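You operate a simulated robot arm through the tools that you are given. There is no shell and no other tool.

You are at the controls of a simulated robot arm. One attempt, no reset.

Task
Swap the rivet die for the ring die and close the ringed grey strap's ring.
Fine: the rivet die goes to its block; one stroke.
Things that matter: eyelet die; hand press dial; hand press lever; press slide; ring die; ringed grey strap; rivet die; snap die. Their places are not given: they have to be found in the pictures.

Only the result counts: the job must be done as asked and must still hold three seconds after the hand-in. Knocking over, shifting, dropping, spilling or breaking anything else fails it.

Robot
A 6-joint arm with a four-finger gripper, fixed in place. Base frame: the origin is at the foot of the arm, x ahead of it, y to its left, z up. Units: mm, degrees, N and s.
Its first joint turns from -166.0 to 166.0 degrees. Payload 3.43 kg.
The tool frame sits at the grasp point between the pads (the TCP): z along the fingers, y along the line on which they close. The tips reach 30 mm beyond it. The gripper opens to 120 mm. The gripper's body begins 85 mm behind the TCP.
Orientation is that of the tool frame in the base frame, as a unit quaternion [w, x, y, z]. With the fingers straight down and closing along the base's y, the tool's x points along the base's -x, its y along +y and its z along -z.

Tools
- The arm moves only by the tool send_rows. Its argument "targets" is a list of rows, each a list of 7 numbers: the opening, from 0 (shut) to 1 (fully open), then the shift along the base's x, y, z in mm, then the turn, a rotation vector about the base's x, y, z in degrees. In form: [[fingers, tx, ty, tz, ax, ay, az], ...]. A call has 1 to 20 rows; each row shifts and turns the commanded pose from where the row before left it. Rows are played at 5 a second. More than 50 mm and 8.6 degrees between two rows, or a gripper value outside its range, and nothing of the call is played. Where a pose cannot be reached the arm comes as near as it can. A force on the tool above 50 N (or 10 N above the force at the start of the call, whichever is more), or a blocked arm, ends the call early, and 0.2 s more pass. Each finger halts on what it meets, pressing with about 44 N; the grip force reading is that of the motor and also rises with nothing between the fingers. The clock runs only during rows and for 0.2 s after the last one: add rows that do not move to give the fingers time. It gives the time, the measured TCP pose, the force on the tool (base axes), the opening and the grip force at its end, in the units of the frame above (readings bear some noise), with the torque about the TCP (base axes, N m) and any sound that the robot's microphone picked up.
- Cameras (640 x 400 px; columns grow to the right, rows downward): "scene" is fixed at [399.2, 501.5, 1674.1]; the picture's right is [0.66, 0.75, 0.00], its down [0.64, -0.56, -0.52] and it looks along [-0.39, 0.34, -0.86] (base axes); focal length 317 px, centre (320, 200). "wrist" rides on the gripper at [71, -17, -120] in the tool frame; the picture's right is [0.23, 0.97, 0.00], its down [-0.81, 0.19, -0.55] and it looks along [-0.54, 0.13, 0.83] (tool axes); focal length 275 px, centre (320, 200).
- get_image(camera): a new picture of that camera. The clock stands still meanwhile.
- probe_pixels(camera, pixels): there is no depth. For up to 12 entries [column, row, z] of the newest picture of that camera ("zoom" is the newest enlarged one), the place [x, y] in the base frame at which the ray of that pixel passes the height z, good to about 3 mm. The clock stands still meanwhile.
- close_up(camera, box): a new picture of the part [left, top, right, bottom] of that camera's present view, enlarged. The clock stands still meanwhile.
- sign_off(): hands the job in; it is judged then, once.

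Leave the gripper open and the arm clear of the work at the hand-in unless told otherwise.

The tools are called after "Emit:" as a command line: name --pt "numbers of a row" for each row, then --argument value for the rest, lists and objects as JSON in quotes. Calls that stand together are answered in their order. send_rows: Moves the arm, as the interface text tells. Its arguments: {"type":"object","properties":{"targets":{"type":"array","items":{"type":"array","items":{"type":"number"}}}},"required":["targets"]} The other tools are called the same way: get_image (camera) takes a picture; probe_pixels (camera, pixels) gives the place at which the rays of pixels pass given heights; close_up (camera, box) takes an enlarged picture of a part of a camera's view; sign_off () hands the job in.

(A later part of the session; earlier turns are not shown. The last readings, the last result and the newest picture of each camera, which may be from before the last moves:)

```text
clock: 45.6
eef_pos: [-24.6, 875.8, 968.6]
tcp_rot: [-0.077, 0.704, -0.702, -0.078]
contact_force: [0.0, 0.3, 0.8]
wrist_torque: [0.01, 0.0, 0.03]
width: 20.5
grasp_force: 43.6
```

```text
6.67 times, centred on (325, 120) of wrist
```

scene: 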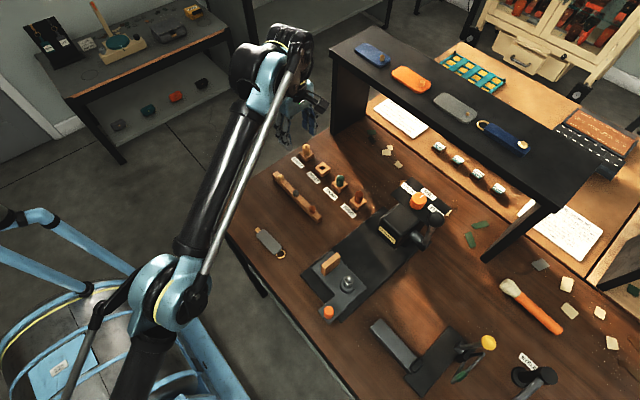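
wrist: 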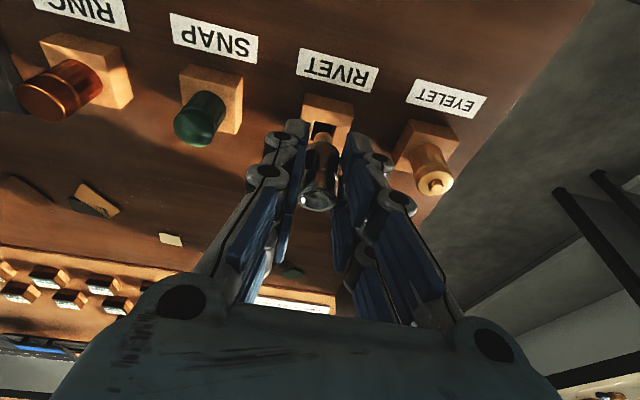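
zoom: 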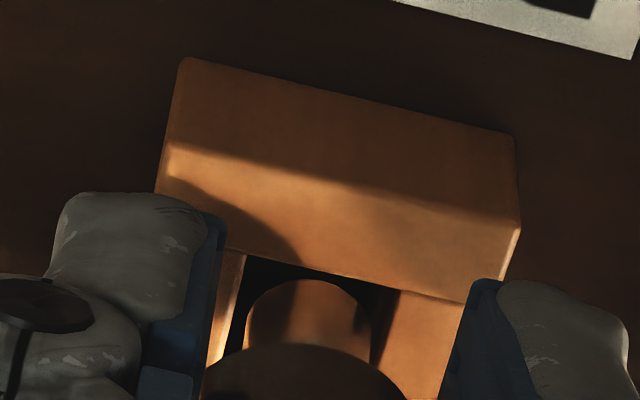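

No contact yet; the shank's near edge is just inside the hole's near edge. Continue lowering in 1 mm steps.

Emit:
send_rows --pt "0.0 0 0 -1 0 0 0" --pt "0.0 0 0 -1 0 0 0" --pt "0.0 0 0 -1 0 0 0" --pt "0.0 0 0 -1 0 0 0"

Emit:
close_up --camera "wrist" --box '[290, 90, 360, 150]'

```text
clock: 46.6
eef_pos: [-24.0, 874.9, 965.4]
tcp_rot: [0.079, -0.702, 0.703, 0.079]
contact_force: [-0.4, 4.3, 17.8]
wrist_torque: [0.16, 0.02, 0.0]
width: 20.8
grasp_force: 43.9
```

```text
6.67 times, centred on (325, 120) of wrist
```

zoom: 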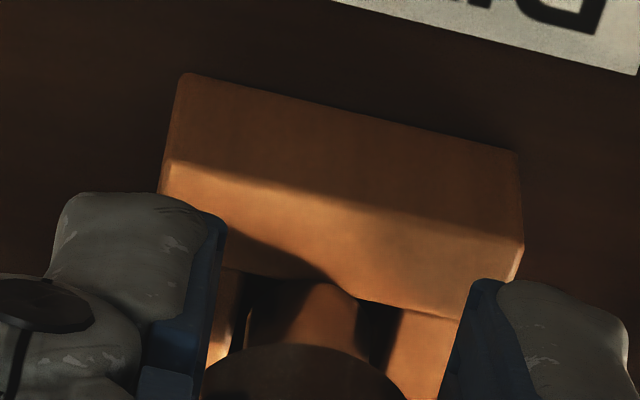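

Contact now at the near rim (torque analysis y≈−2.6 → near edge). I raise 2 mm, shift +1.5 mm in y, and lower again.

Emit:
send_rows --pt "0.0 0 0 2.5 0 0 0" --pt "0.0 0 1.5 0 0 0 0" --pt "0.0 0 0 -1 0 0 0" --pt "0.0 0 0 -1 0 0 0" --pt "0.0 0 0 -1 0 0 0" --pt "0.0 0 0 -1 0 0 0"

Emit:
close_up --camera "wrist" --box '[290, 90, 360, 150]'

```text
clock: 48.0
eef_pos: [-24.8, 876.7, 964.0]
tcp_rot: [-0.078, 0.703, -0.703, -0.078]
contact_force: [-1.0, 5.1, 28.6]
wrist_torque: [0.08, -0.03, 0.04]
width: 20.8
grasp_force: 43.6
```

```text
6.67 times, centred on (325, 120) of wrist
```

zoom: 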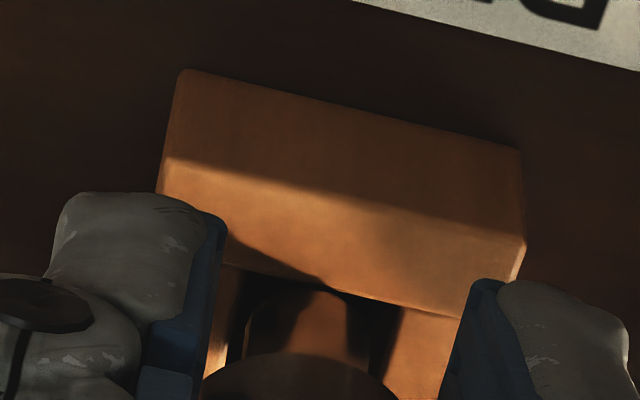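

The evidence now fits a 12 mm shank with the die tilted about −3.5° (I over-corrected). I raise 6 mm, rotate +3.5° about x, shift y back −1.5 mm, and look again.

Emit:
send_rows --pt "0.0 0 0 4 0 0 0" --pt "0.0 0 0 4 0 0 0" --pt "0.0 0 -1.5 0 3.5 0 0" --pt "0.0 0 0 0 0 0 0" --pt "0.0 0 0 0 0 0 0"

Emit:
close_up --camera "wrist" --box '[290, 90, 360, 150]'

Emit:
close_up --camera "wrist" --box '[270, 110, 370, 220]'

```text
clock: 49.2
eef_pos: [-25.4, 875.7, 972.7]
tcp_rot: [0.098, -0.7, 0.7, 0.1]
contact_force: [-0.4, 0.3, 0.0]
wrist_torque: [0.03, 0.0, 0.02]
width: 20.8
grasp_force: 44.1
```

```text
6.67 times, centred on (325, 120) of wrist
```

zoom: 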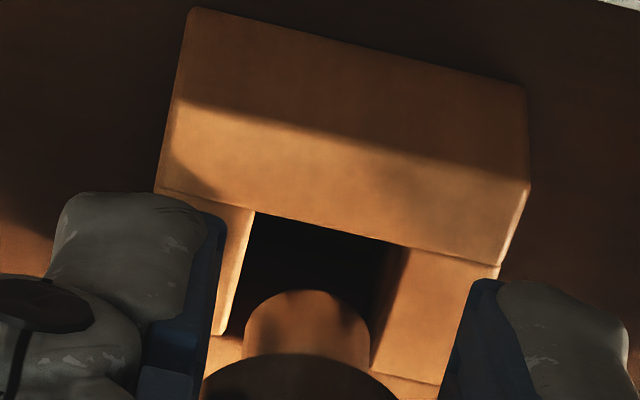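

```text
3.64 times, centred on (320, 165) of wrist
```

zoom: 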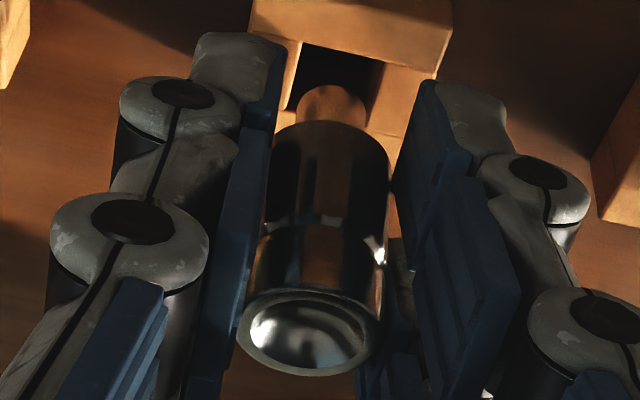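

Now it's tilted 16°, die close to vertical. Predicted landing is ~0.7 mm short in y, so I add +0.7 and lower step by step.

Emit:
send_rows --pt "0.0 0 0.7 -2 0 0 0" --pt "0.0 0 0 -2 0 0 0" --pt "0.0 0 0 -1.5 0 0 0" --pt "0.0 0 0 -1 0 0 0" --pt "0.0 0 0 -1 0 0 0" --pt "0.0 0 0 -1 0 0 0"

Emit:
close_up --camera "wrist" --box '[290, 90, 360, 150]'

```text
clock: 50.6
eef_pos: [-24.3, 875.9, 963.2]
tcp_rot: [0.098, -0.7, 0.7, 0.099]
contact_force: [0.1, 0.0, -1.1]
wrist_torque: [0.03, -0.02, -0.04]
width: 20.6
grasp_force: 43.4
```

```text
6.67 times, centred on (325, 120) of wrist
```

zoom: 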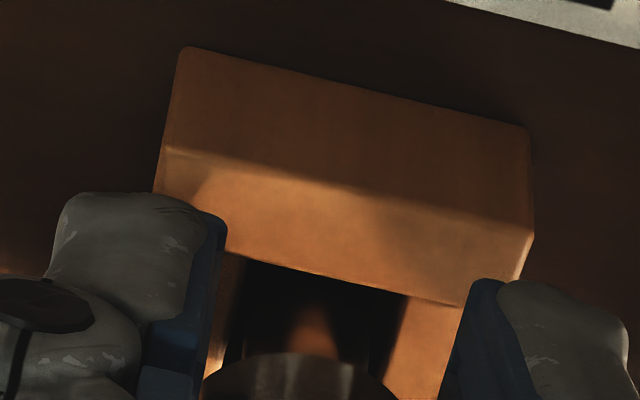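

No contact at 963; the shank appears inside the hole. Keep lowering.

Emit:
send_rows --pt "0.0 0 0 -1 0 0 0" --pt "0.0 0 0 -1 0 0 0" --pt "0.0 0 0 -1 0 0 0" --pt "0.0 0 0 -1 0 0 0"

Emit:
close_up --camera "wrist" --box '[290, 90, 360, 150]'

```text
clock: 51.6
eef_pos: [-23.1, 875.9, 959.2]
tcp_rot: [-0.098, 0.7, -0.7, -0.1]
contact_force: [-0.4, -0.4, -1.0]
wrist_torque: [-0.02, -0.03, 0.04]
width: 20.7
grasp_force: 44.2
```

```text
6.67 times, centred on (325, 120) of wrist
```

zoom: 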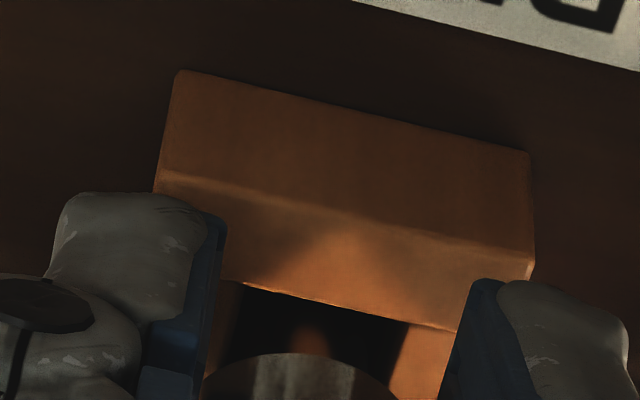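

It is going in freely. Continue.

Emit:
send_rows --pt "0.0 0 0 -1 0 0 0" --pt "0.0 0 0 -1 0 0 0" --pt "0.0 0 0 -1 0 0 0" --pt "0.0 0 0 -1 0 0 0" --pt "0.0 0 0 -1 0 0 0"

Emit:
close_up --camera "wrist" --box '[290, 90, 360, 150]'

```text
clock: 52.8
eef_pos: [-24.9, 876.6, 954.0]
tcp_rot: [-0.098, 0.701, -0.699, -0.099]
contact_force: [0.4, -0.4, -0.6]
wrist_torque: [-0.01, -0.03, 0.01]
width: 20.6
grasp_force: 44.1
```

```text
6.67 times, centred on (325, 120) of wrist
```

zoom: 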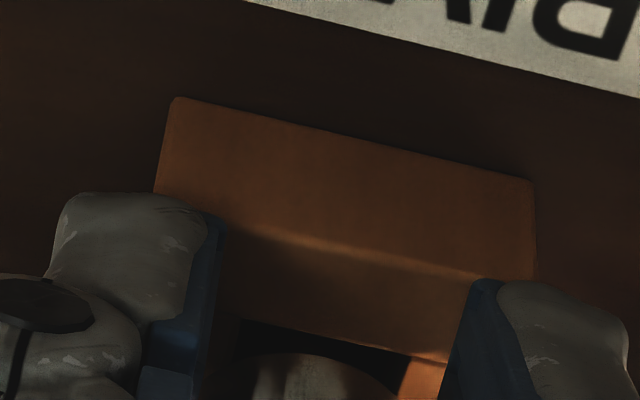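

Still free at 954. A few more 1 mm steps until light contact.

Emit:
send_rows --pt "0.0 0 0 -1 0 0 0" --pt "0.0 0 0 -1 0 0 0" --pt "0.0 0 0 0 0 0 0"

Emit:
close_up --camera "wrist" --box '[270, 110, 370, 220]'

Emit:
close_up --camera "scene" --box '[305, 150, 345, 180]'

```text
clock: 53.6
eef_pos: [-24.2, 876.0, 952.1]
tcp_rot: [-0.098, 0.7, -0.7, -0.1]
contact_force: [0.6, 0.7, 12.8]
wrist_torque: [-0.13, -0.02, -0.01]
width: 20.6
grasp_force: 44.0
```

```text
3.64 times, centred on (320, 165) of wrist
```

zoom: 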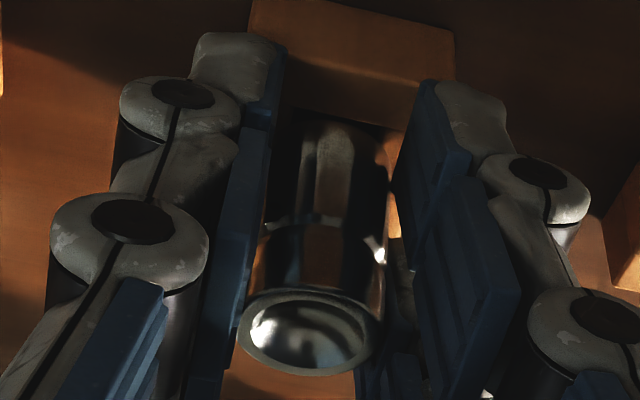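

```text
13.33 times, centred on (325, 165) of scene
```

zoom: 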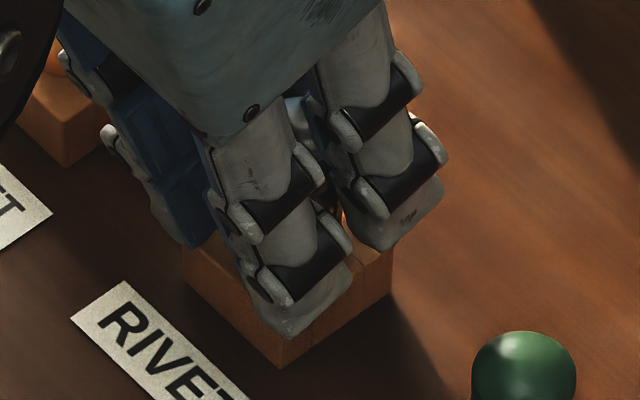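

Light contact (12.8 N) – the die's shoulder rests on the block. Releasing now.

Emit:
send_rows --pt "0.2 0 0 0 0 0 0" --pt "0.25 0 0 0 0 0 0" --pt "0.4 0 0 0 0 0 0" --pt "0.4 0 0 0 0 0 0"

Emit:
close_up --camera "wrist" --box '[270, 90, 370, 220]'

```text
clock: 54.6
eef_pos: [-25.3, 877.1, 952.1]
tcp_rot: [-0.098, 0.7, -0.7, -0.1]
contact_force: [-0.2, 0.1, -0.4]
wrist_torque: [0.0, 0.0, -0.02]
width: 48.2
grasp_force: 0.0
```

```text
3.08 times, centred on (320, 155) of wrist
```

zoom: 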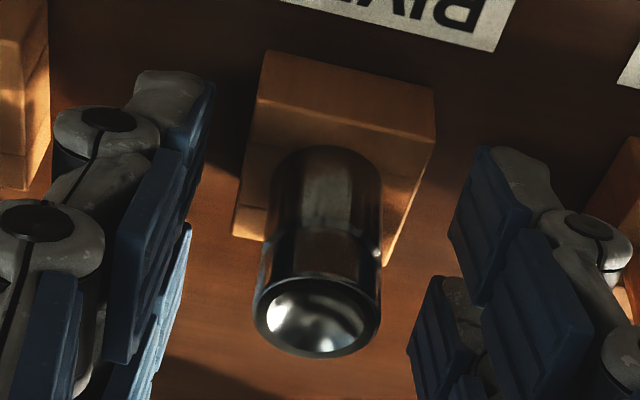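

The rivet die stands in its block. Moving straight up to clear it.

Emit:
send_rows --pt "0.4 0 0 10 0 0 0" --pt "0.4 0 0 20 0 0 0" --pt "0.4 0 0 25 0 0 0" --pt "0.4 0 -5 25 0 0 0" --pt "0.4 0 0 0 0 0 0"

Emit:
get_image --camera "wrist"

Emit:
close_up --camera "scene" --box '[280, 135, 390, 215]'

Emit:
close_up --camera "wrist" --box '[280, 0, 380, 100]'

```text
clock: 55.8
eef_pos: [-24.0, 871.6, 1031.6]
tcp_rot: [-0.099, 0.7, -0.7, -0.1]
contact_force: [1.0, 0.4, -0.1]
wrist_torque: [0.02, -0.02, -0.03]
width: 48.1
grasp_force: 0.0
```

```text
taken
```

wrist: 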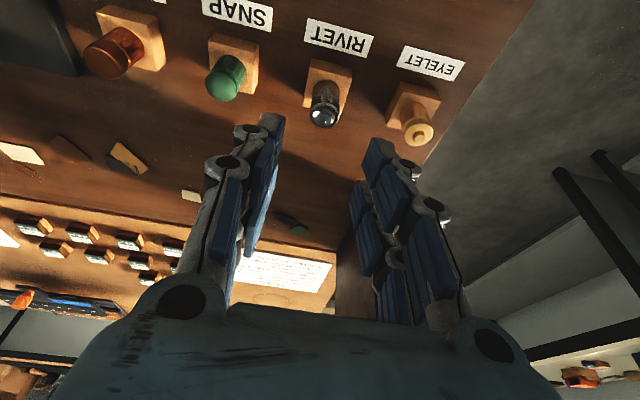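

```text
5.00 times, centred on (335, 175) of scene
```

zoom: 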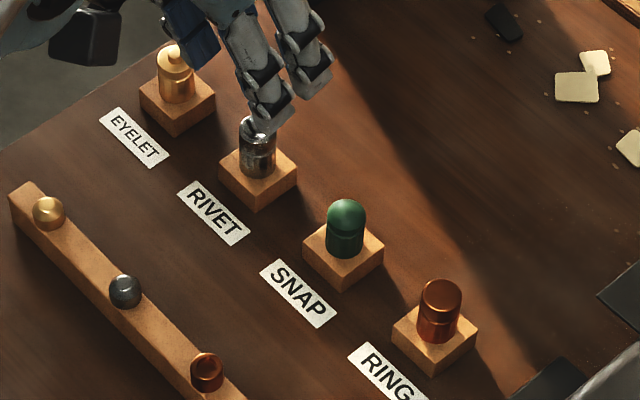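

```text
4.00 times, centred on (330, 50) of wrist
```

zoom: 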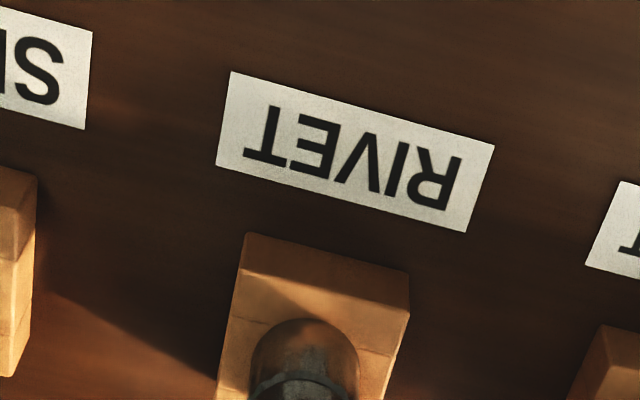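

The rivet die is fully seated like its neighbours. Next, the ring die: move to x≈125 at this height, reducing the tilt to 10° so that the die won't rotate in the grip.

Emit:
send_rows --pt "0.45 37.3 1.5 0 -1.5 0 0" --pt "0.45 37.3 1.5 0 -1.5 0 0" --pt "0.45 37.3 1.5 0 -1.5 0 0" --pt "0.45 37.3 1.4 0 -1.6 0 0" --pt "0.45 0 0 0 0 0 0" --pt "0.45 0 0 0 0 0 0"

Emit:
get_image --camera "wrist"

Emit:
close_up --camera "wrist" --box '[270, 40, 390, 160]'

```text
clock: 57.2
eef_pos: [125.6, 878.2, 1031.6]
tcp_rot: [-0.061, 0.705, -0.704, -0.063]
contact_force: [-0.2, 0.1, 0.6]
wrist_torque: [-0.01, 0.01, -0.03]
width: 54.2
grasp_force: 0.1
```

```text
taken
```

wrist: 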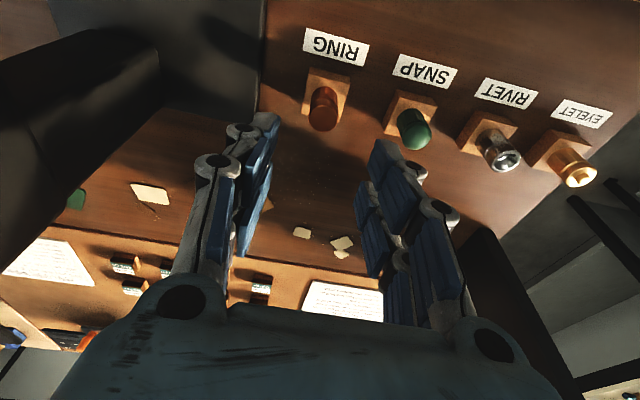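

```text
3.33 times, centred on (330, 100) of wrist
```

zoom: 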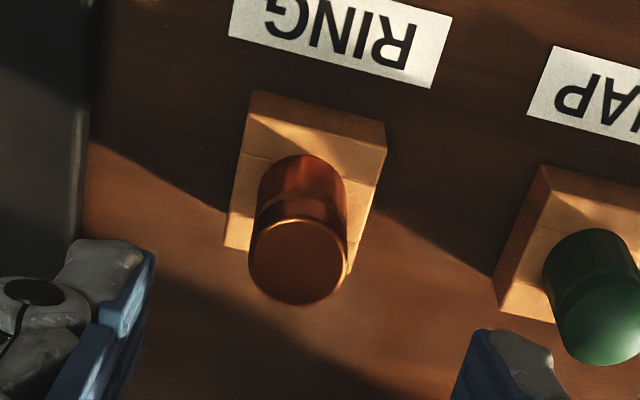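

The ring die is between the fingers' x-range; TCP at (125.6,878.2,1031.6) with 10° tilt. Descending to z≈960 around it.

Emit:
send_rows --pt "0.45 -0.3 -0.7 -15 0 0 0" --pt "0.45 0 0 -15 0 0 0" --pt "0.45 0 0 -15 0 0 0" --pt "0.45 0 0 -15 0 0 0" --pt "0.45 0 0 0 0 0 0"

Emit:
close_up --camera "wrist" --box '[260, 80, 380, 220]'

```text
clock: 58.4
eef_pos: [124.9, 877.2, 971.5]
tcp_rot: [-0.061, 0.705, -0.704, -0.062]
contact_force: [1.0, 0.6, -0.4]
wrist_torque: [0.01, -0.01, 0.0]
width: 53.8
grasp_force: 0.1
```

```text
2.86 times, centred on (320, 150) of wrist
```

zoom: 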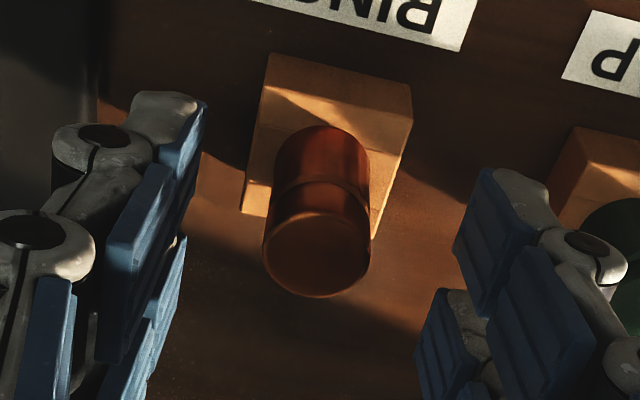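

Clear on both sides. Down another 12 mm to z≈959.5.

Emit:
send_rows --pt "0.45 0 0 -6 0 0 0" --pt "0.45 0 0 -6 0 0 0" --pt "0.45 0 0 0 0 0 0"

Emit:
close_up --camera "wrist" --box '[270, 110, 370, 220]'

```text
clock: 59.2
eef_pos: [125.2, 875.5, 958.9]
tcp_rot: [-0.061, 0.705, -0.704, -0.063]
contact_force: [-0.3, -0.3, 0.2]
wrist_torque: [0.0, -0.02, 0.02]
width: 53.7
grasp_force: 0.1
```

```text
3.64 times, centred on (320, 165) of wrist
```

zoom: 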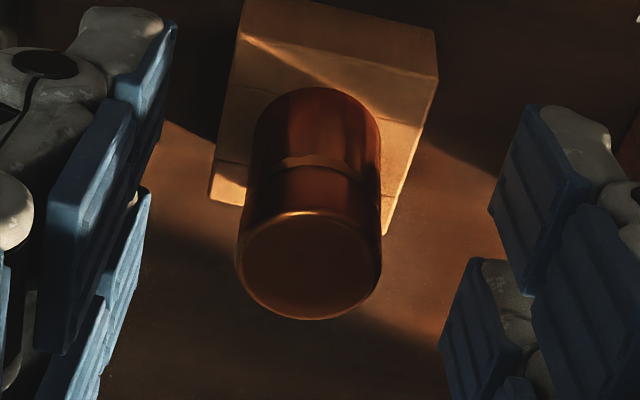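

Closing on the ring die.

Emit:
send_rows --pt "0.25 0 0 0 0 0 0" --pt "0.1 0 0 0 0 0 0" --pt "0.0 0 0 0 0 0 0" --pt "0.0 0 0 0 0 0 0"

Emit:
close_up --camera "wrist" --box '[270, 110, 370, 220]'

```text
clock: 60.2
eef_pos: [123.3, 877.0, 960.7]
tcp_rot: [0.061, -0.704, 0.705, 0.063]
contact_force: [-0.8, 0.0, -0.3]
wrist_torque: [0.02, 0.02, -0.03]
width: 20.7
grasp_force: 43.9
```

```text
3.64 times, centred on (320, 165) of wrist
```

zoom: 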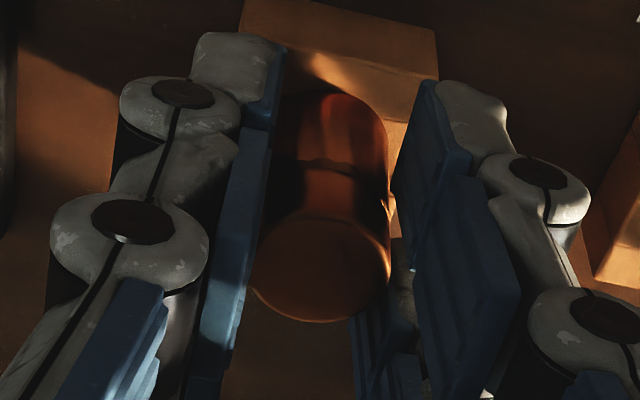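

Gripped (20.7 mm, 44 N) with no vertical load this time. Lifting gently.

Emit:
send_rows --pt "0.0 0 0 2 0 0 0" --pt "0.0 0 0 4 0 0 0" --pt "0.0 0 0 6 0 0 0" --pt "0.0 0 0 8 0 0 0" --pt "0.0 0 0 10 0 0 0" --pt "0.0 0 0 10 0 0 0" --pt "0.0 0 0 0 0 0 0"

Emit:
close_up --camera "wrist" --box '[270, 80, 370, 220]'

Emit:
close_up --camera "scene" --box '[290, 135, 400, 225]'

```text
clock: 61.8
eef_pos: [124.0, 875.6, 1000.3]
tcp_rot: [-0.061, 0.705, -0.704, -0.062]
contact_force: [-0.9, 0.5, 0.0]
wrist_torque: [-0.02, 0.01, 0.02]
width: 20.7
grasp_force: 44.4
```

```text
2.86 times, centred on (320, 150) of wrist
```

zoom: 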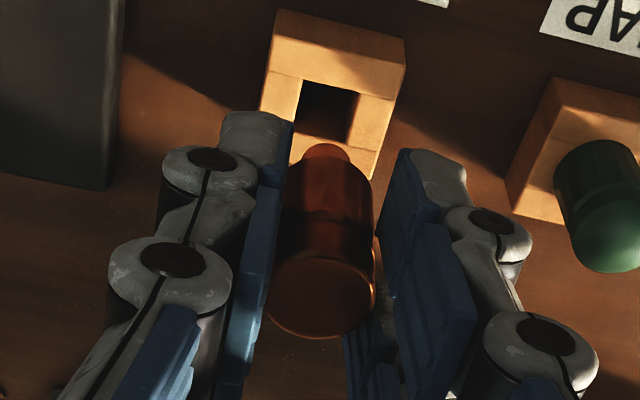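

```text
4.44 times, centred on (345, 180) of scene
```

zoom: 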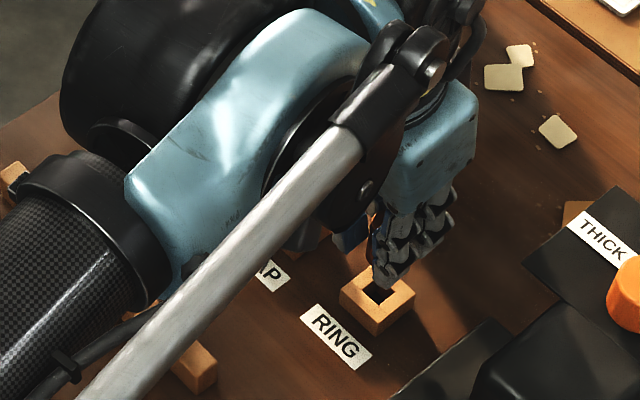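

Ring die is out cleanly. I carry it: first back in −y while rising to ~1060, then in +x to above the seat.

Emit:
send_rows --pt "0.0 0 -35 15 0 0 0" --pt "0.0 0 -38 15 0 0 0" --pt "0.0 0 -38 15 0 0 0" --pt "0.0 0 -38 15 0 0 0" --pt "0.0 39 -10 0 0 0 0" --pt "0.0 39 -10 0 0 0 0" --pt "0.0 39 -11 0 0 0 0" --pt "0.0 39.5 -10 0 0 0 0" --pt "0.0 0 0 0 0 0 0" --pt "0.0 0 0 0 0 0 0"

Emit:
get_image --camera "wrist"

Emit:
close_up --camera "wrist" --box '[260, 40, 400, 220]'

```text
clock: 64.0
eef_pos: [282.1, 687.6, 1058.6]
tcp_rot: [-0.06, 0.705, -0.704, -0.063]
contact_force: [-0.5, -0.2, -1.3]
wrist_torque: [0.0, 0.0, 0.01]
width: 20.5
grasp_force: 44.3
```

```text
taken
```

wrist: 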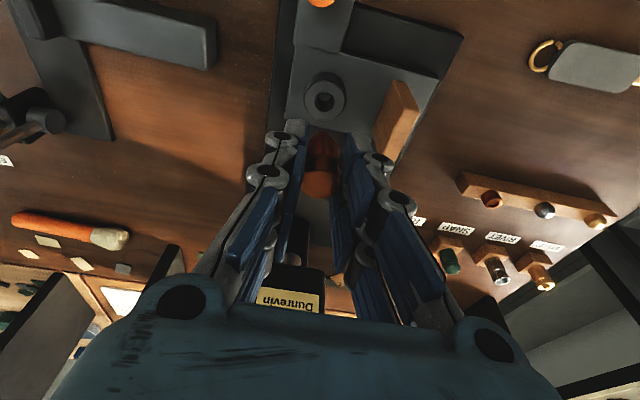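

```text
2.22 times, centred on (330, 130) of wrist
```

zoom: 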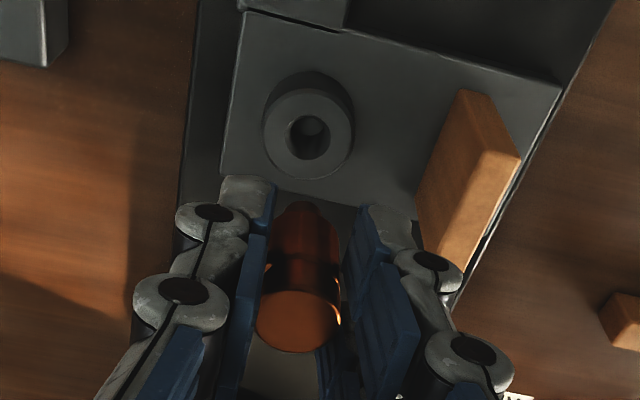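

The boss hole at px (326,100) agrees with prediction within 2 mm. Lower to z≈1003 (shank ~8–10 mm above the boss) and check alignment.

Emit:
send_rows --pt "0.0 0 0 -14 0 0 0" --pt "0.0 0 0 -14 0 0 0" --pt "0.0 0 0 -14 0 0 0" --pt "0.0 0 0 -14 0 0 0" --pt "0.0 0 0 0 0 0 0" --pt "0.0 0 0 0 0 0 0"

Emit:
close_up --camera "wrist" --box '[270, 70, 380, 200]'

Emit:
close_up --camera "wrist" --box '[290, 90, 360, 150]'

```text
clock: 65.4
eef_pos: [281.3, 687.6, 1003.0]
tcp_rot: [-0.061, 0.705, -0.704, -0.062]
contact_force: [0.2, 0.1, 0.0]
wrist_torque: [0.0, 0.04, 0.02]
width: 20.8
grasp_force: 44.1
```

```text
3.08 times, centred on (325, 135) of wrist
```

zoom: 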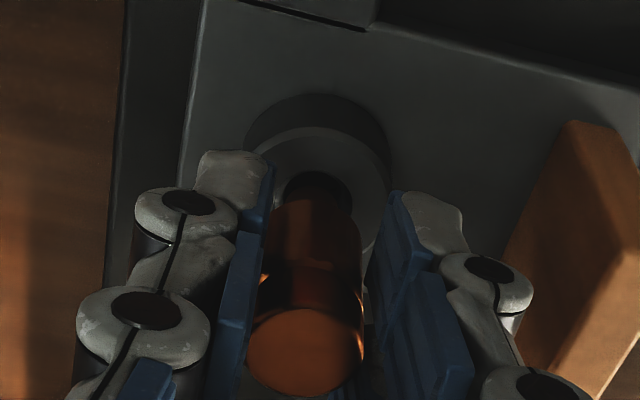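

```text
6.67 times, centred on (325, 120) of wrist
```

zoom: 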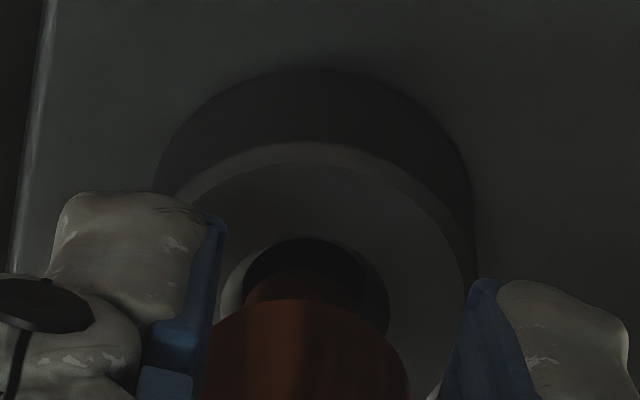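

The image suggests the hole is 1–4 mm further in +y (depending on the true boss height), so I shift +2.5 mm in y and lower slowly (the hole has ±3 mm of play).

Emit:
send_rows --pt "0.0 0 2.5 0 0 0 0" --pt "0.0 0 0 -2 0 0 0" --pt "0.0 0 0 -2 0 0 0" --pt "0.0 0 0 0 0 0 0"

Emit:
close_up --camera "wrist" --box '[290, 90, 360, 150]'

```text
clock: 66.4
eef_pos: [281.1, 689.2, 999.3]
tcp_rot: [0.061, -0.704, 0.705, 0.062]
contact_force: [0.4, 0.2, -0.6]
wrist_torque: [0.01, -0.02, -0.02]
width: 20.6
grasp_force: 44.4
```

```text
6.67 times, centred on (325, 120) of wrist
```

zoom: 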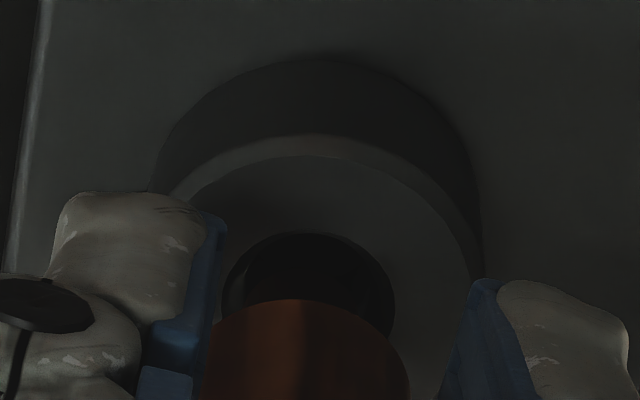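

No contact. Lowering further.

Emit:
send_rows --pt "0.0 0 0 -1.5 0 0 0" --pt "0.0 0 0 -1.5 0 0 0" --pt "0.0 0 0 -1.5 0 0 0" --pt "0.0 0 0 -1.5 0 0 0"

Emit:
close_up --camera "wrist" --box '[290, 90, 360, 150]'

```text
clock: 67.4
eef_pos: [281.4, 688.9, 993.4]
tcp_rot: [-0.061, 0.705, -0.704, -0.062]
contact_force: [0.1, 0.3, 0.2]
wrist_torque: [0.02, 0.02, -0.05]
width: 20.8
grasp_force: 43.9
```

```text
6.67 times, centred on (325, 120) of wrist
```

zoom: 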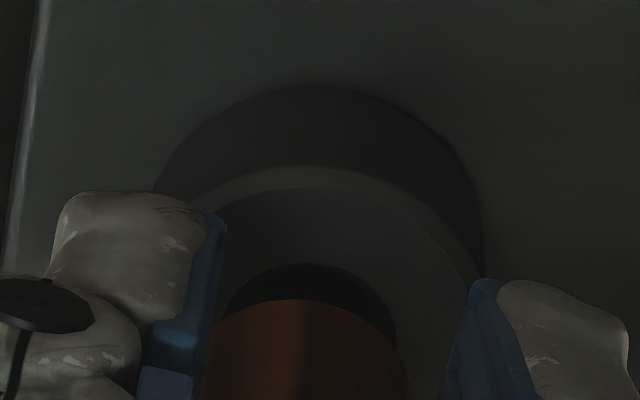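

Still free. Continue down in small steps to the expected shoulder height (~982–985).

Emit:
send_rows --pt "0.0 0 0 -1.5 0 0 0" --pt "0.0 0 0 -1.5 0 0 0" --pt "0.0 0 0 -1.5 0 0 0" --pt "0.0 0 0 0 0 0 0"

Emit:
close_up --camera "wrist" --box '[290, 90, 360, 150]'

```text
clock: 68.4
eef_pos: [280.6, 688.8, 990.1]
tcp_rot: [0.061, -0.704, 0.704, 0.062]
contact_force: [-0.9, -0.3, -0.7]
wrist_torque: [-0.01, -0.01, 0.0]
width: 20.8
grasp_force: 44.3
```

```text
6.67 times, centred on (325, 120) of wrist
```

zoom: 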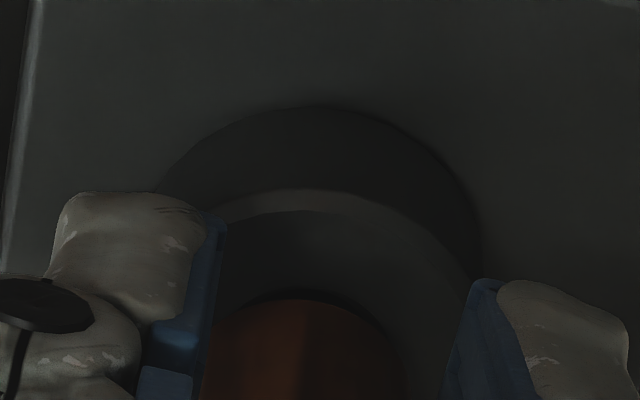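

Estimated ~8–9 mm to go. Continue lowering.

Emit:
send_rows --pt "0.0 0 0 -1.5 0 0 0" --pt "0.0 0 0 -1.5 0 0 0" --pt "0.0 0 0 -1.5 0 0 0" --pt "0.0 0 0 -1 0 0 0" --pt "0.0 0 0 0 0 0 0"

Emit:
close_up --camera "wrist" --box '[290, 90, 360, 150]'

```text
clock: 69.6
eef_pos: [280.9, 688.8, 982.9]
tcp_rot: [-0.061, 0.705, -0.704, -0.062]
contact_force: [0.8, -1.1, -0.6]
wrist_torque: [0.01, 0.01, -0.02]
width: 20.6
grasp_force: 44.0
```

```text
6.67 times, centred on (325, 120) of wrist
```

zoom: 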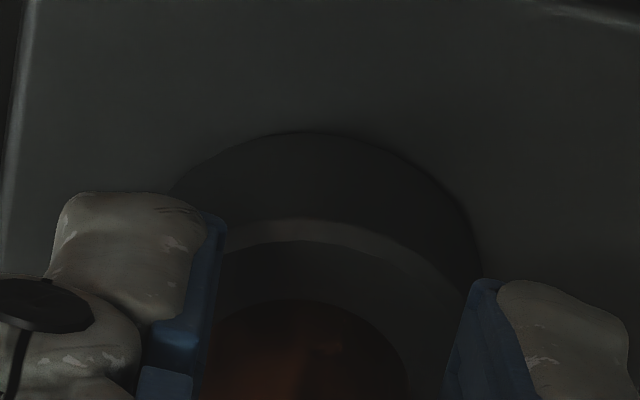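

Nearly there; another 1 mm at a time.

Emit:
send_rows --pt "0.0 0 0 -1 0 0 0" --pt "0.0 0 0 -1 0 0 0" --pt "0.0 0 0 0 0 0 0"

Emit:
close_up --camera "wrist" --box '[290, 90, 360, 150]'

```text
clock: 70.4
eef_pos: [281.4, 688.8, 982.2]
tcp_rot: [-0.061, 0.705, -0.704, -0.063]
contact_force: [0.1, 3.0, 28.3]
wrist_torque: [0.21, 0.01, -0.03]
width: 20.9
grasp_force: 43.3
```

```text
6.67 times, centred on (325, 120) of wrist
```

zoom: 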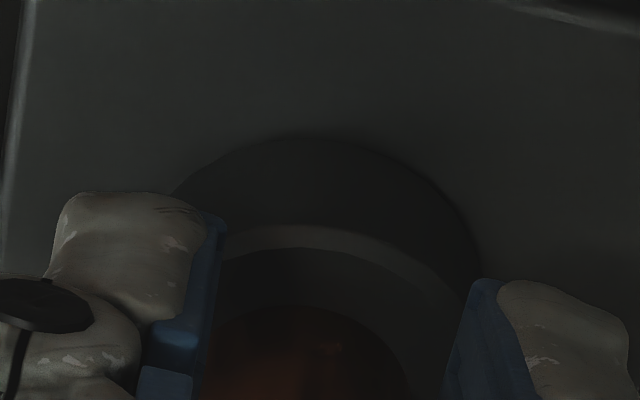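

Contact 28 N centred on the die's axis – the shoulder sits on the boss. Release and inspect.

Emit:
send_rows --pt "0.0 0 0 0.5 0 0 0" --pt "0.2 0 0 0 0 0 0" --pt "0.3 0 0 0 0 0 0" --pt "0.4 0 0 0 0 0 0" --pt "0.4 0 0 0 0 0 0"

Emit:
close_up --camera "wrist" --box '[260, 80, 380, 220]'

```text
clock: 71.6
eef_pos: [280.1, 689.5, 981.5]
tcp_rot: [-0.061, 0.705, -0.704, -0.062]
contact_force: [1.0, -0.5, -0.1]
wrist_torque: [0.03, 0.02, -0.01]
width: 47.9
grasp_force: 0.0
```

```text
2.86 times, centred on (320, 150) of wrist
```

zoom: 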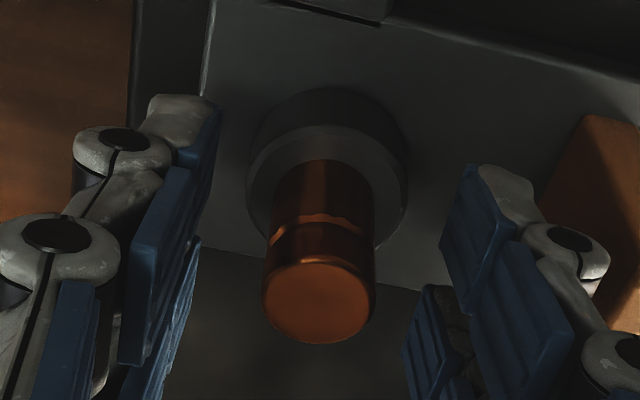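

Ring die stands in the seat. Moving up and away.

Emit:
send_rows --pt "0.4 0 0 10 0 0 0" --pt "0.4 0 0 25 0 0 0" --pt "0.4 0 0 30 0 0 0" --pt "0.4 0 -10 30 0 0 0" --pt "0.4 0 0 0 0 0 0"

Emit:
get_image --camera "wrist"

Emit:
close_up --camera "wrist" --box '[270, 30, 390, 130]'

Emit:
close_up --camera "scene" --box '[290, 220, 430, 320]'

```text
clock: 72.8
eef_pos: [280.3, 678.7, 1077.9]
tcp_rot: [-0.062, 0.705, -0.704, -0.062]
contact_force: [-0.1, -0.5, 0.5]
wrist_torque: [0.02, -0.02, -0.01]
width: 48.3
grasp_force: 0.1
```

```text
taken
```

wrist: 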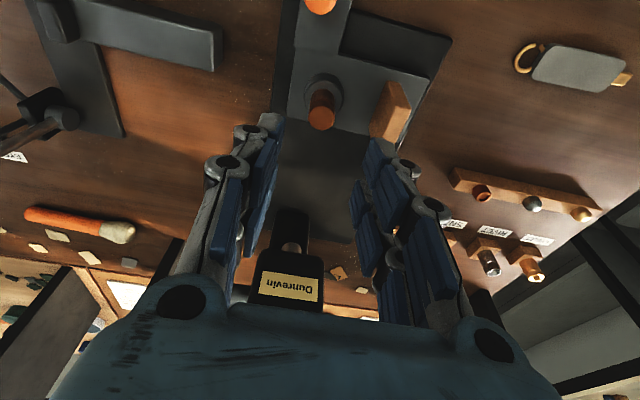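

```text
4.00 times, centred on (330, 80) of wrist
```

zoom: 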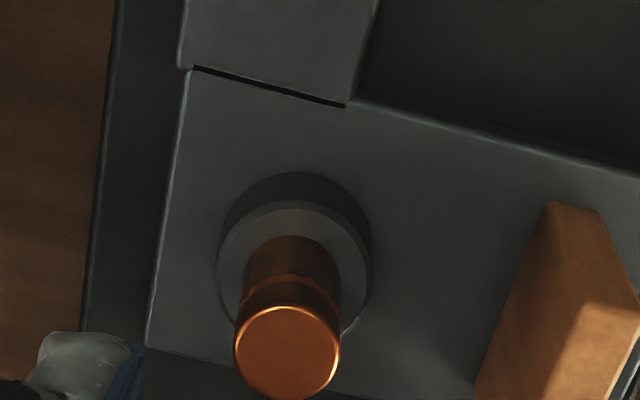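

```text
4.00 times, centred on (360, 270) of scene
```

zoom: 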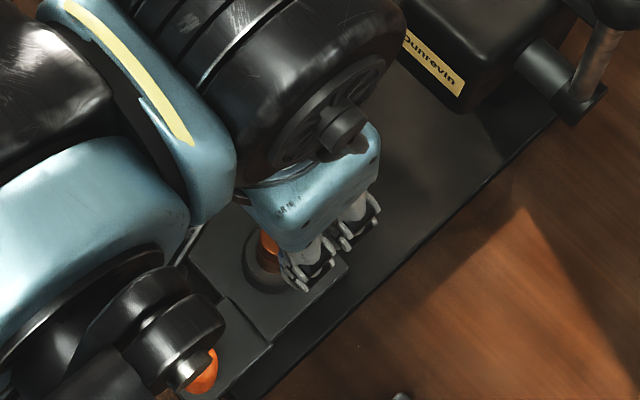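

The ring die is seated. Now for the strap: I untilt the tool, move back a bit, and rotate +90° to yaw 180 so the fingers close along y.

Emit:
send_rows --pt "0.5 -30 -15 10 -5 0 0" --pt "0.5 -30 -15 10 -5.06 0 0" --pt "0.5 -15 -5 0 0 0 8.2" --pt "0.5 -10 -3 0 0 0 8.2" --pt "0.5 -10 -3 0 0 0 8.2" --pt "0.5 -10 -3 0 0 0 8.2" --pt "0.5 -10 -3 0 0 0 8.2" --pt "0.5 -10 -3 0 0 0 8.2" --pt "0.5 -10 -3 0 0 0 8.2" --pt "0.5 -10 -3 0 0 0 8.2" --pt "0.5 -10 -3 0 0 0 8.2" --pt "0.5 -10 -3 0 0 0 8.2" --pt "0.5 -10 -3 0 0 0 8.0" --pt "0.5 0 0 0 0 0 0" --pt "0.5 0 0 0 0 0 0"

Emit:
get_image --camera "wrist"

```text
clock: 76.0
eef_pos: [106.7, 613.0, 1096.7]
tcp_rot: [0.0, 1.0, 0.0, 0.0]
contact_force: [-0.9, 0.5, -0.1]
wrist_torque: [-0.06, 0.01, 0.0]
width: 59.8
grasp_force: 0.0
```

```text
taken
```

wrist: 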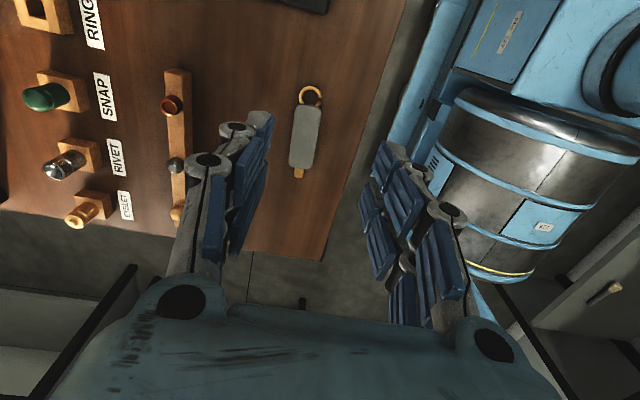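

Orientation is exactly tool-down, yaw 180. The strap is visible at (305,135) with ring at (309,97). Zooming to measure its pose.

Emit:
close_up --camera "wrist" --box '[265, 75, 355, 190]'

Emit:
close_up --camera "wrist" --box '[285, 80, 335, 115]'

```text
3.48 times, centred on (310, 132) of wrist
```

zoom: 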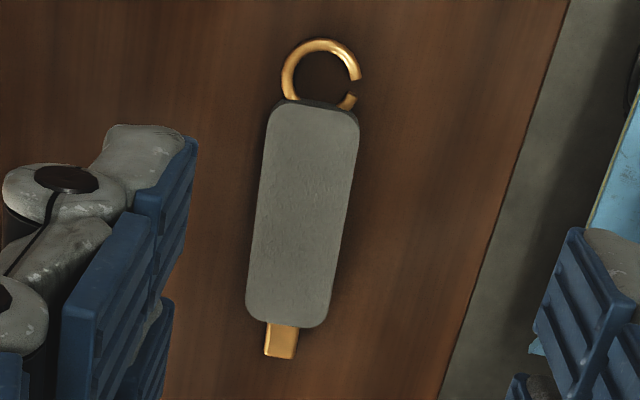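

```text
11.43 times, centred on (310, 98) of wrist
```

zoom: 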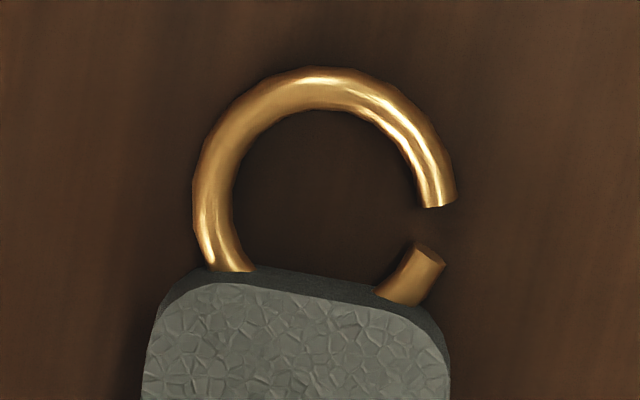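

Strap yaw is about +4.2°, width ≈30 mm, ring centre ≈(103.2,622.4). I'll grip it near the ring end at x≈72 (TCP (72,621)), so fingers will later fit between the wooden rest and the die. Rotate +4.2° and come down to z≈985 first.

Emit:
send_rows --pt "0.5 -17 4 -20 0 0 4.2" --pt "0.5 -17.5 4 -30 0 0 0" --pt "0.5 0 0 -32 0 0 0" --pt "0.5 0 0 -30 0 0 0" --pt "0.5 0 0 0 0 0 0" --pt "0.5 0 0 0 0 0 0"

Emit:
get_image --camera "wrist"

Emit:
close_up --camera "wrist" --box '[220, 60, 400, 240]'

```text
clock: 77.4
eef_pos: [71.8, 621.6, 984.9]
tcp_rot: [0.0, 0.999, 0.036, 0.0]
contact_force: [0.5, 0.1, 0.3]
wrist_torque: [0.0, 0.0, -0.01]
width: 60.0
grasp_force: 0.0
```

```text
taken
```

wrist: 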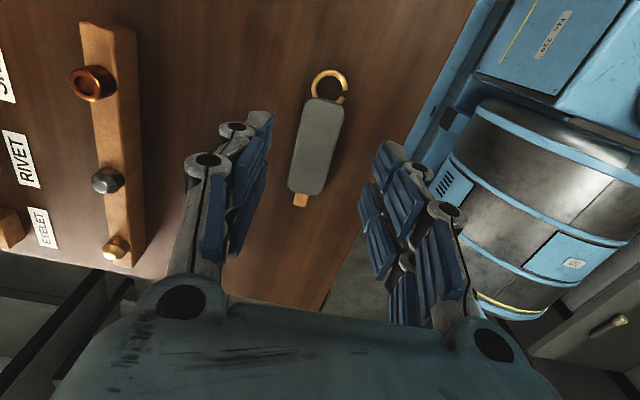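

```text
2.22 times, centred on (310, 150) of wrist
```

zoom: 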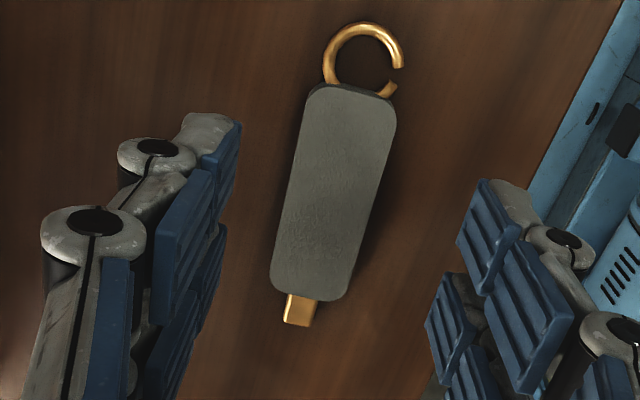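

Aligned within ~1.5°. I add +1.2° yaw and +1 mm in y, and descend to z≈936 with fingers straddling the strap.

Emit:
send_rows --pt "0.5 0 1 -15 0 0 1.2" --pt "0.5 0 0 -15 0 0 0" --pt "0.5 0 0 -12 0 0 0" --pt "0.5 0 0 -7 0 0 0" --pt "0.5 0 0 0 0 0 0"

Emit:
close_up --camera "wrist" --box '[220, 60, 400, 240]'

Emit:
close_up --camera "scene" --box '[230, 200, 330, 275]'

```text
clock: 78.6
eef_pos: [71.9, 621.3, 934.9]
tcp_rot: [0.0, 0.999, 0.046, 0.0]
contact_force: [0.1, 0.4, 0.3]
wrist_torque: [-0.01, 0.0, 0.0]
width: 60.3
grasp_force: 0.0
```

```text
2.22 times, centred on (310, 150) of wrist
```

zoom: 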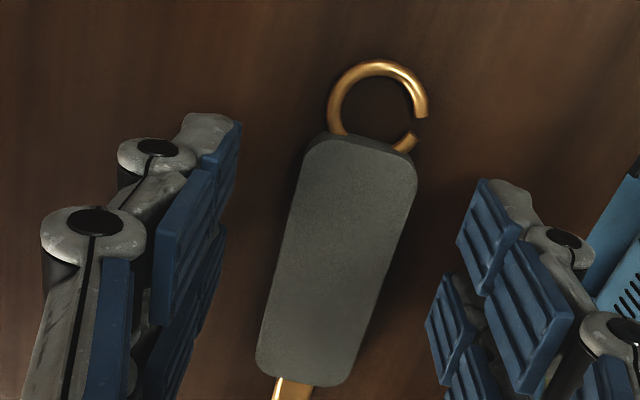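

```text
5.33 times, centred on (280, 238) of scene
```

zoom: 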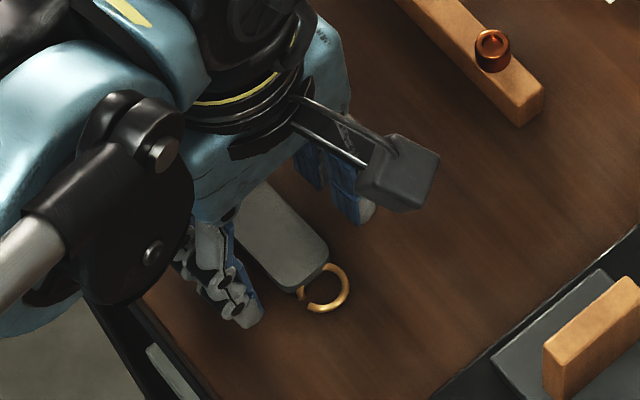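

Strap is between the fingers, no contact. Closing.

Emit:
send_rows --pt "0.3 0 0 0 0 0 0" --pt "0.2 0 0 0 0 0 0" --pt "0.1 0 0 0 0 0 0" --pt "0.0 0 0 0 0 0 0" --pt "0.0 0 0 0 0 0 0"

Emit:
close_up --camera "wrist" --box '[220, 60, 400, 240]'

```text
clock: 79.8
eef_pos: [71.5, 622.0, 935.4]
tcp_rot: [0.0, 0.999, 0.047, 0.0]
contact_force: [-0.5, -0.5, 1.1]
wrist_torque: [0.01, 0.01, 0.03]
width: 0.0
grasp_force: 33.8
```

```text
2.22 times, centred on (310, 150) of wrist
```

zoom: 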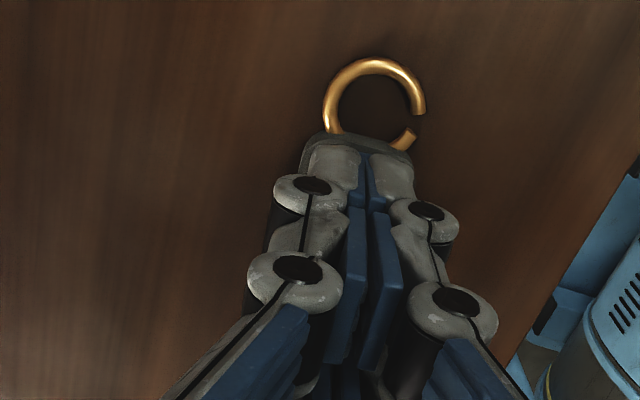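

The fingers closed completely above the strap – its top must be lower than z≈905. Reopen and go lower in small steps, watching for table contact.

Emit:
send_rows --pt "0.3 0 0 0 0 0 0" --pt "0.5 0 0 0 0 0 0" --pt "0.5 0 0 0 0 0 0" --pt "0.5 0 0 -1 0 0 0" --pt "0.5 0 0 -1 0 0 0" --pt "0.5 0 0 -1 0 0 0" --pt "0.5 0 0 0 0 0 0"

Emit:
close_up --camera "wrist" --box '[220, 60, 400, 240]'

```text
clock: 81.4
eef_pos: [72.4, 623.1, 933.0]
tcp_rot: [0.0, 0.999, 0.046, 0.0]
contact_force: [-0.8, 0.1, -0.6]
wrist_torque: [0.0, 0.01, -0.01]
width: 60.0
grasp_force: 0.1
```

```text
2.22 times, centred on (310, 150) of wrist
```

zoom: 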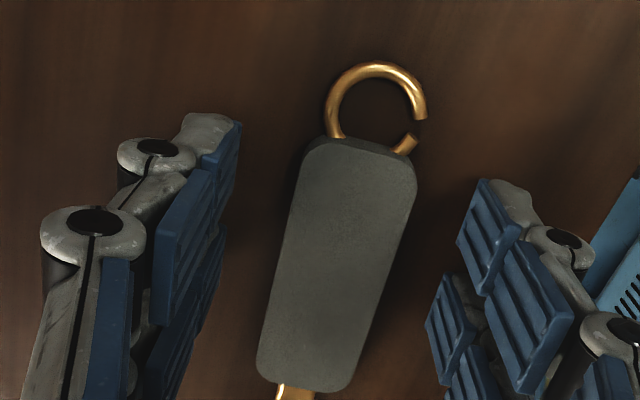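

Continue 1 mm steps downward.

Emit:
send_rows --pt "0.5 0 0 -1 0 0 0" --pt "0.5 0 0 -1 0 0 0" --pt "0.5 0 0 -1 0 0 0"

```text
clock: 82.2
eef_pos: [70.8, 622.9, 930.8]
tcp_rot: [0.0, 0.999, 0.048, 0.0]
contact_force: [-0.1, -0.6, -0.5]
wrist_torque: [0.01, 0.01, -0.02]
width: 60.2
grasp_force: 0.0
```

No contact yet at 930. Continue.

Emit:
send_rows --pt "0.5 0 0 -1 0 0 0" --pt "0.5 0 0 -1 0 0 0" --pt "0.5 0 0 0 0 0 0"

```text
clock: 83.0
eef_pos: [71.3, 622.0, 928.8]
tcp_rot: [0.0, 0.999, 0.048, 0.0]
contact_force: [1.5, 0.7, 11.1]
wrist_torque: [0.14, 0.01, -0.01]
width: 60.2
grasp_force: 0.7
```

Table contact at TCP z≈928.8 (table ≈899). Raise 1.2 mm and close on the strap.

Emit:
send_rows --pt "0.5 0 0 1.5 0 0 0" --pt "0.35 0 0 0 0 0 0" --pt "0.2 0 0 0 0 0 0" --pt "0.1 0 0 0 0 0 0" --pt "0.0 0 0 0 0 0 0" --pt "0.0 0 0 0 0 0 0"

Emit:
close_up --camera "wrist" --box '[220, 60, 400, 240]'

```text
clock: 84.4
eef_pos: [71.4, 621.9, 930.2]
tcp_rot: [-0.001, 0.999, 0.046, 0.0]
contact_force: [0.5, -0.4, 15.9]
wrist_torque: [-0.08, 0.08, 0.03]
width: 28.9
grasp_force: 44.1
```

```text
2.22 times, centred on (310, 150) of wrist
```

zoom: 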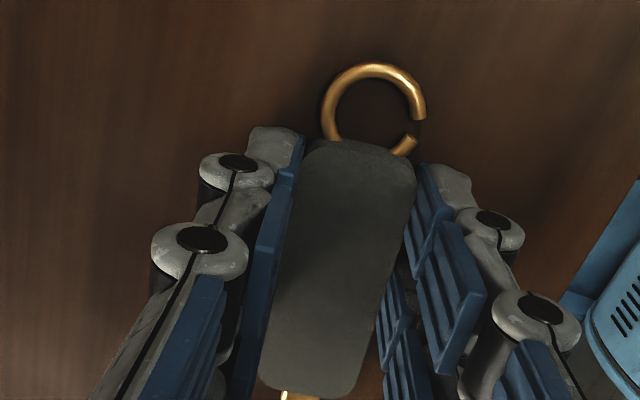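

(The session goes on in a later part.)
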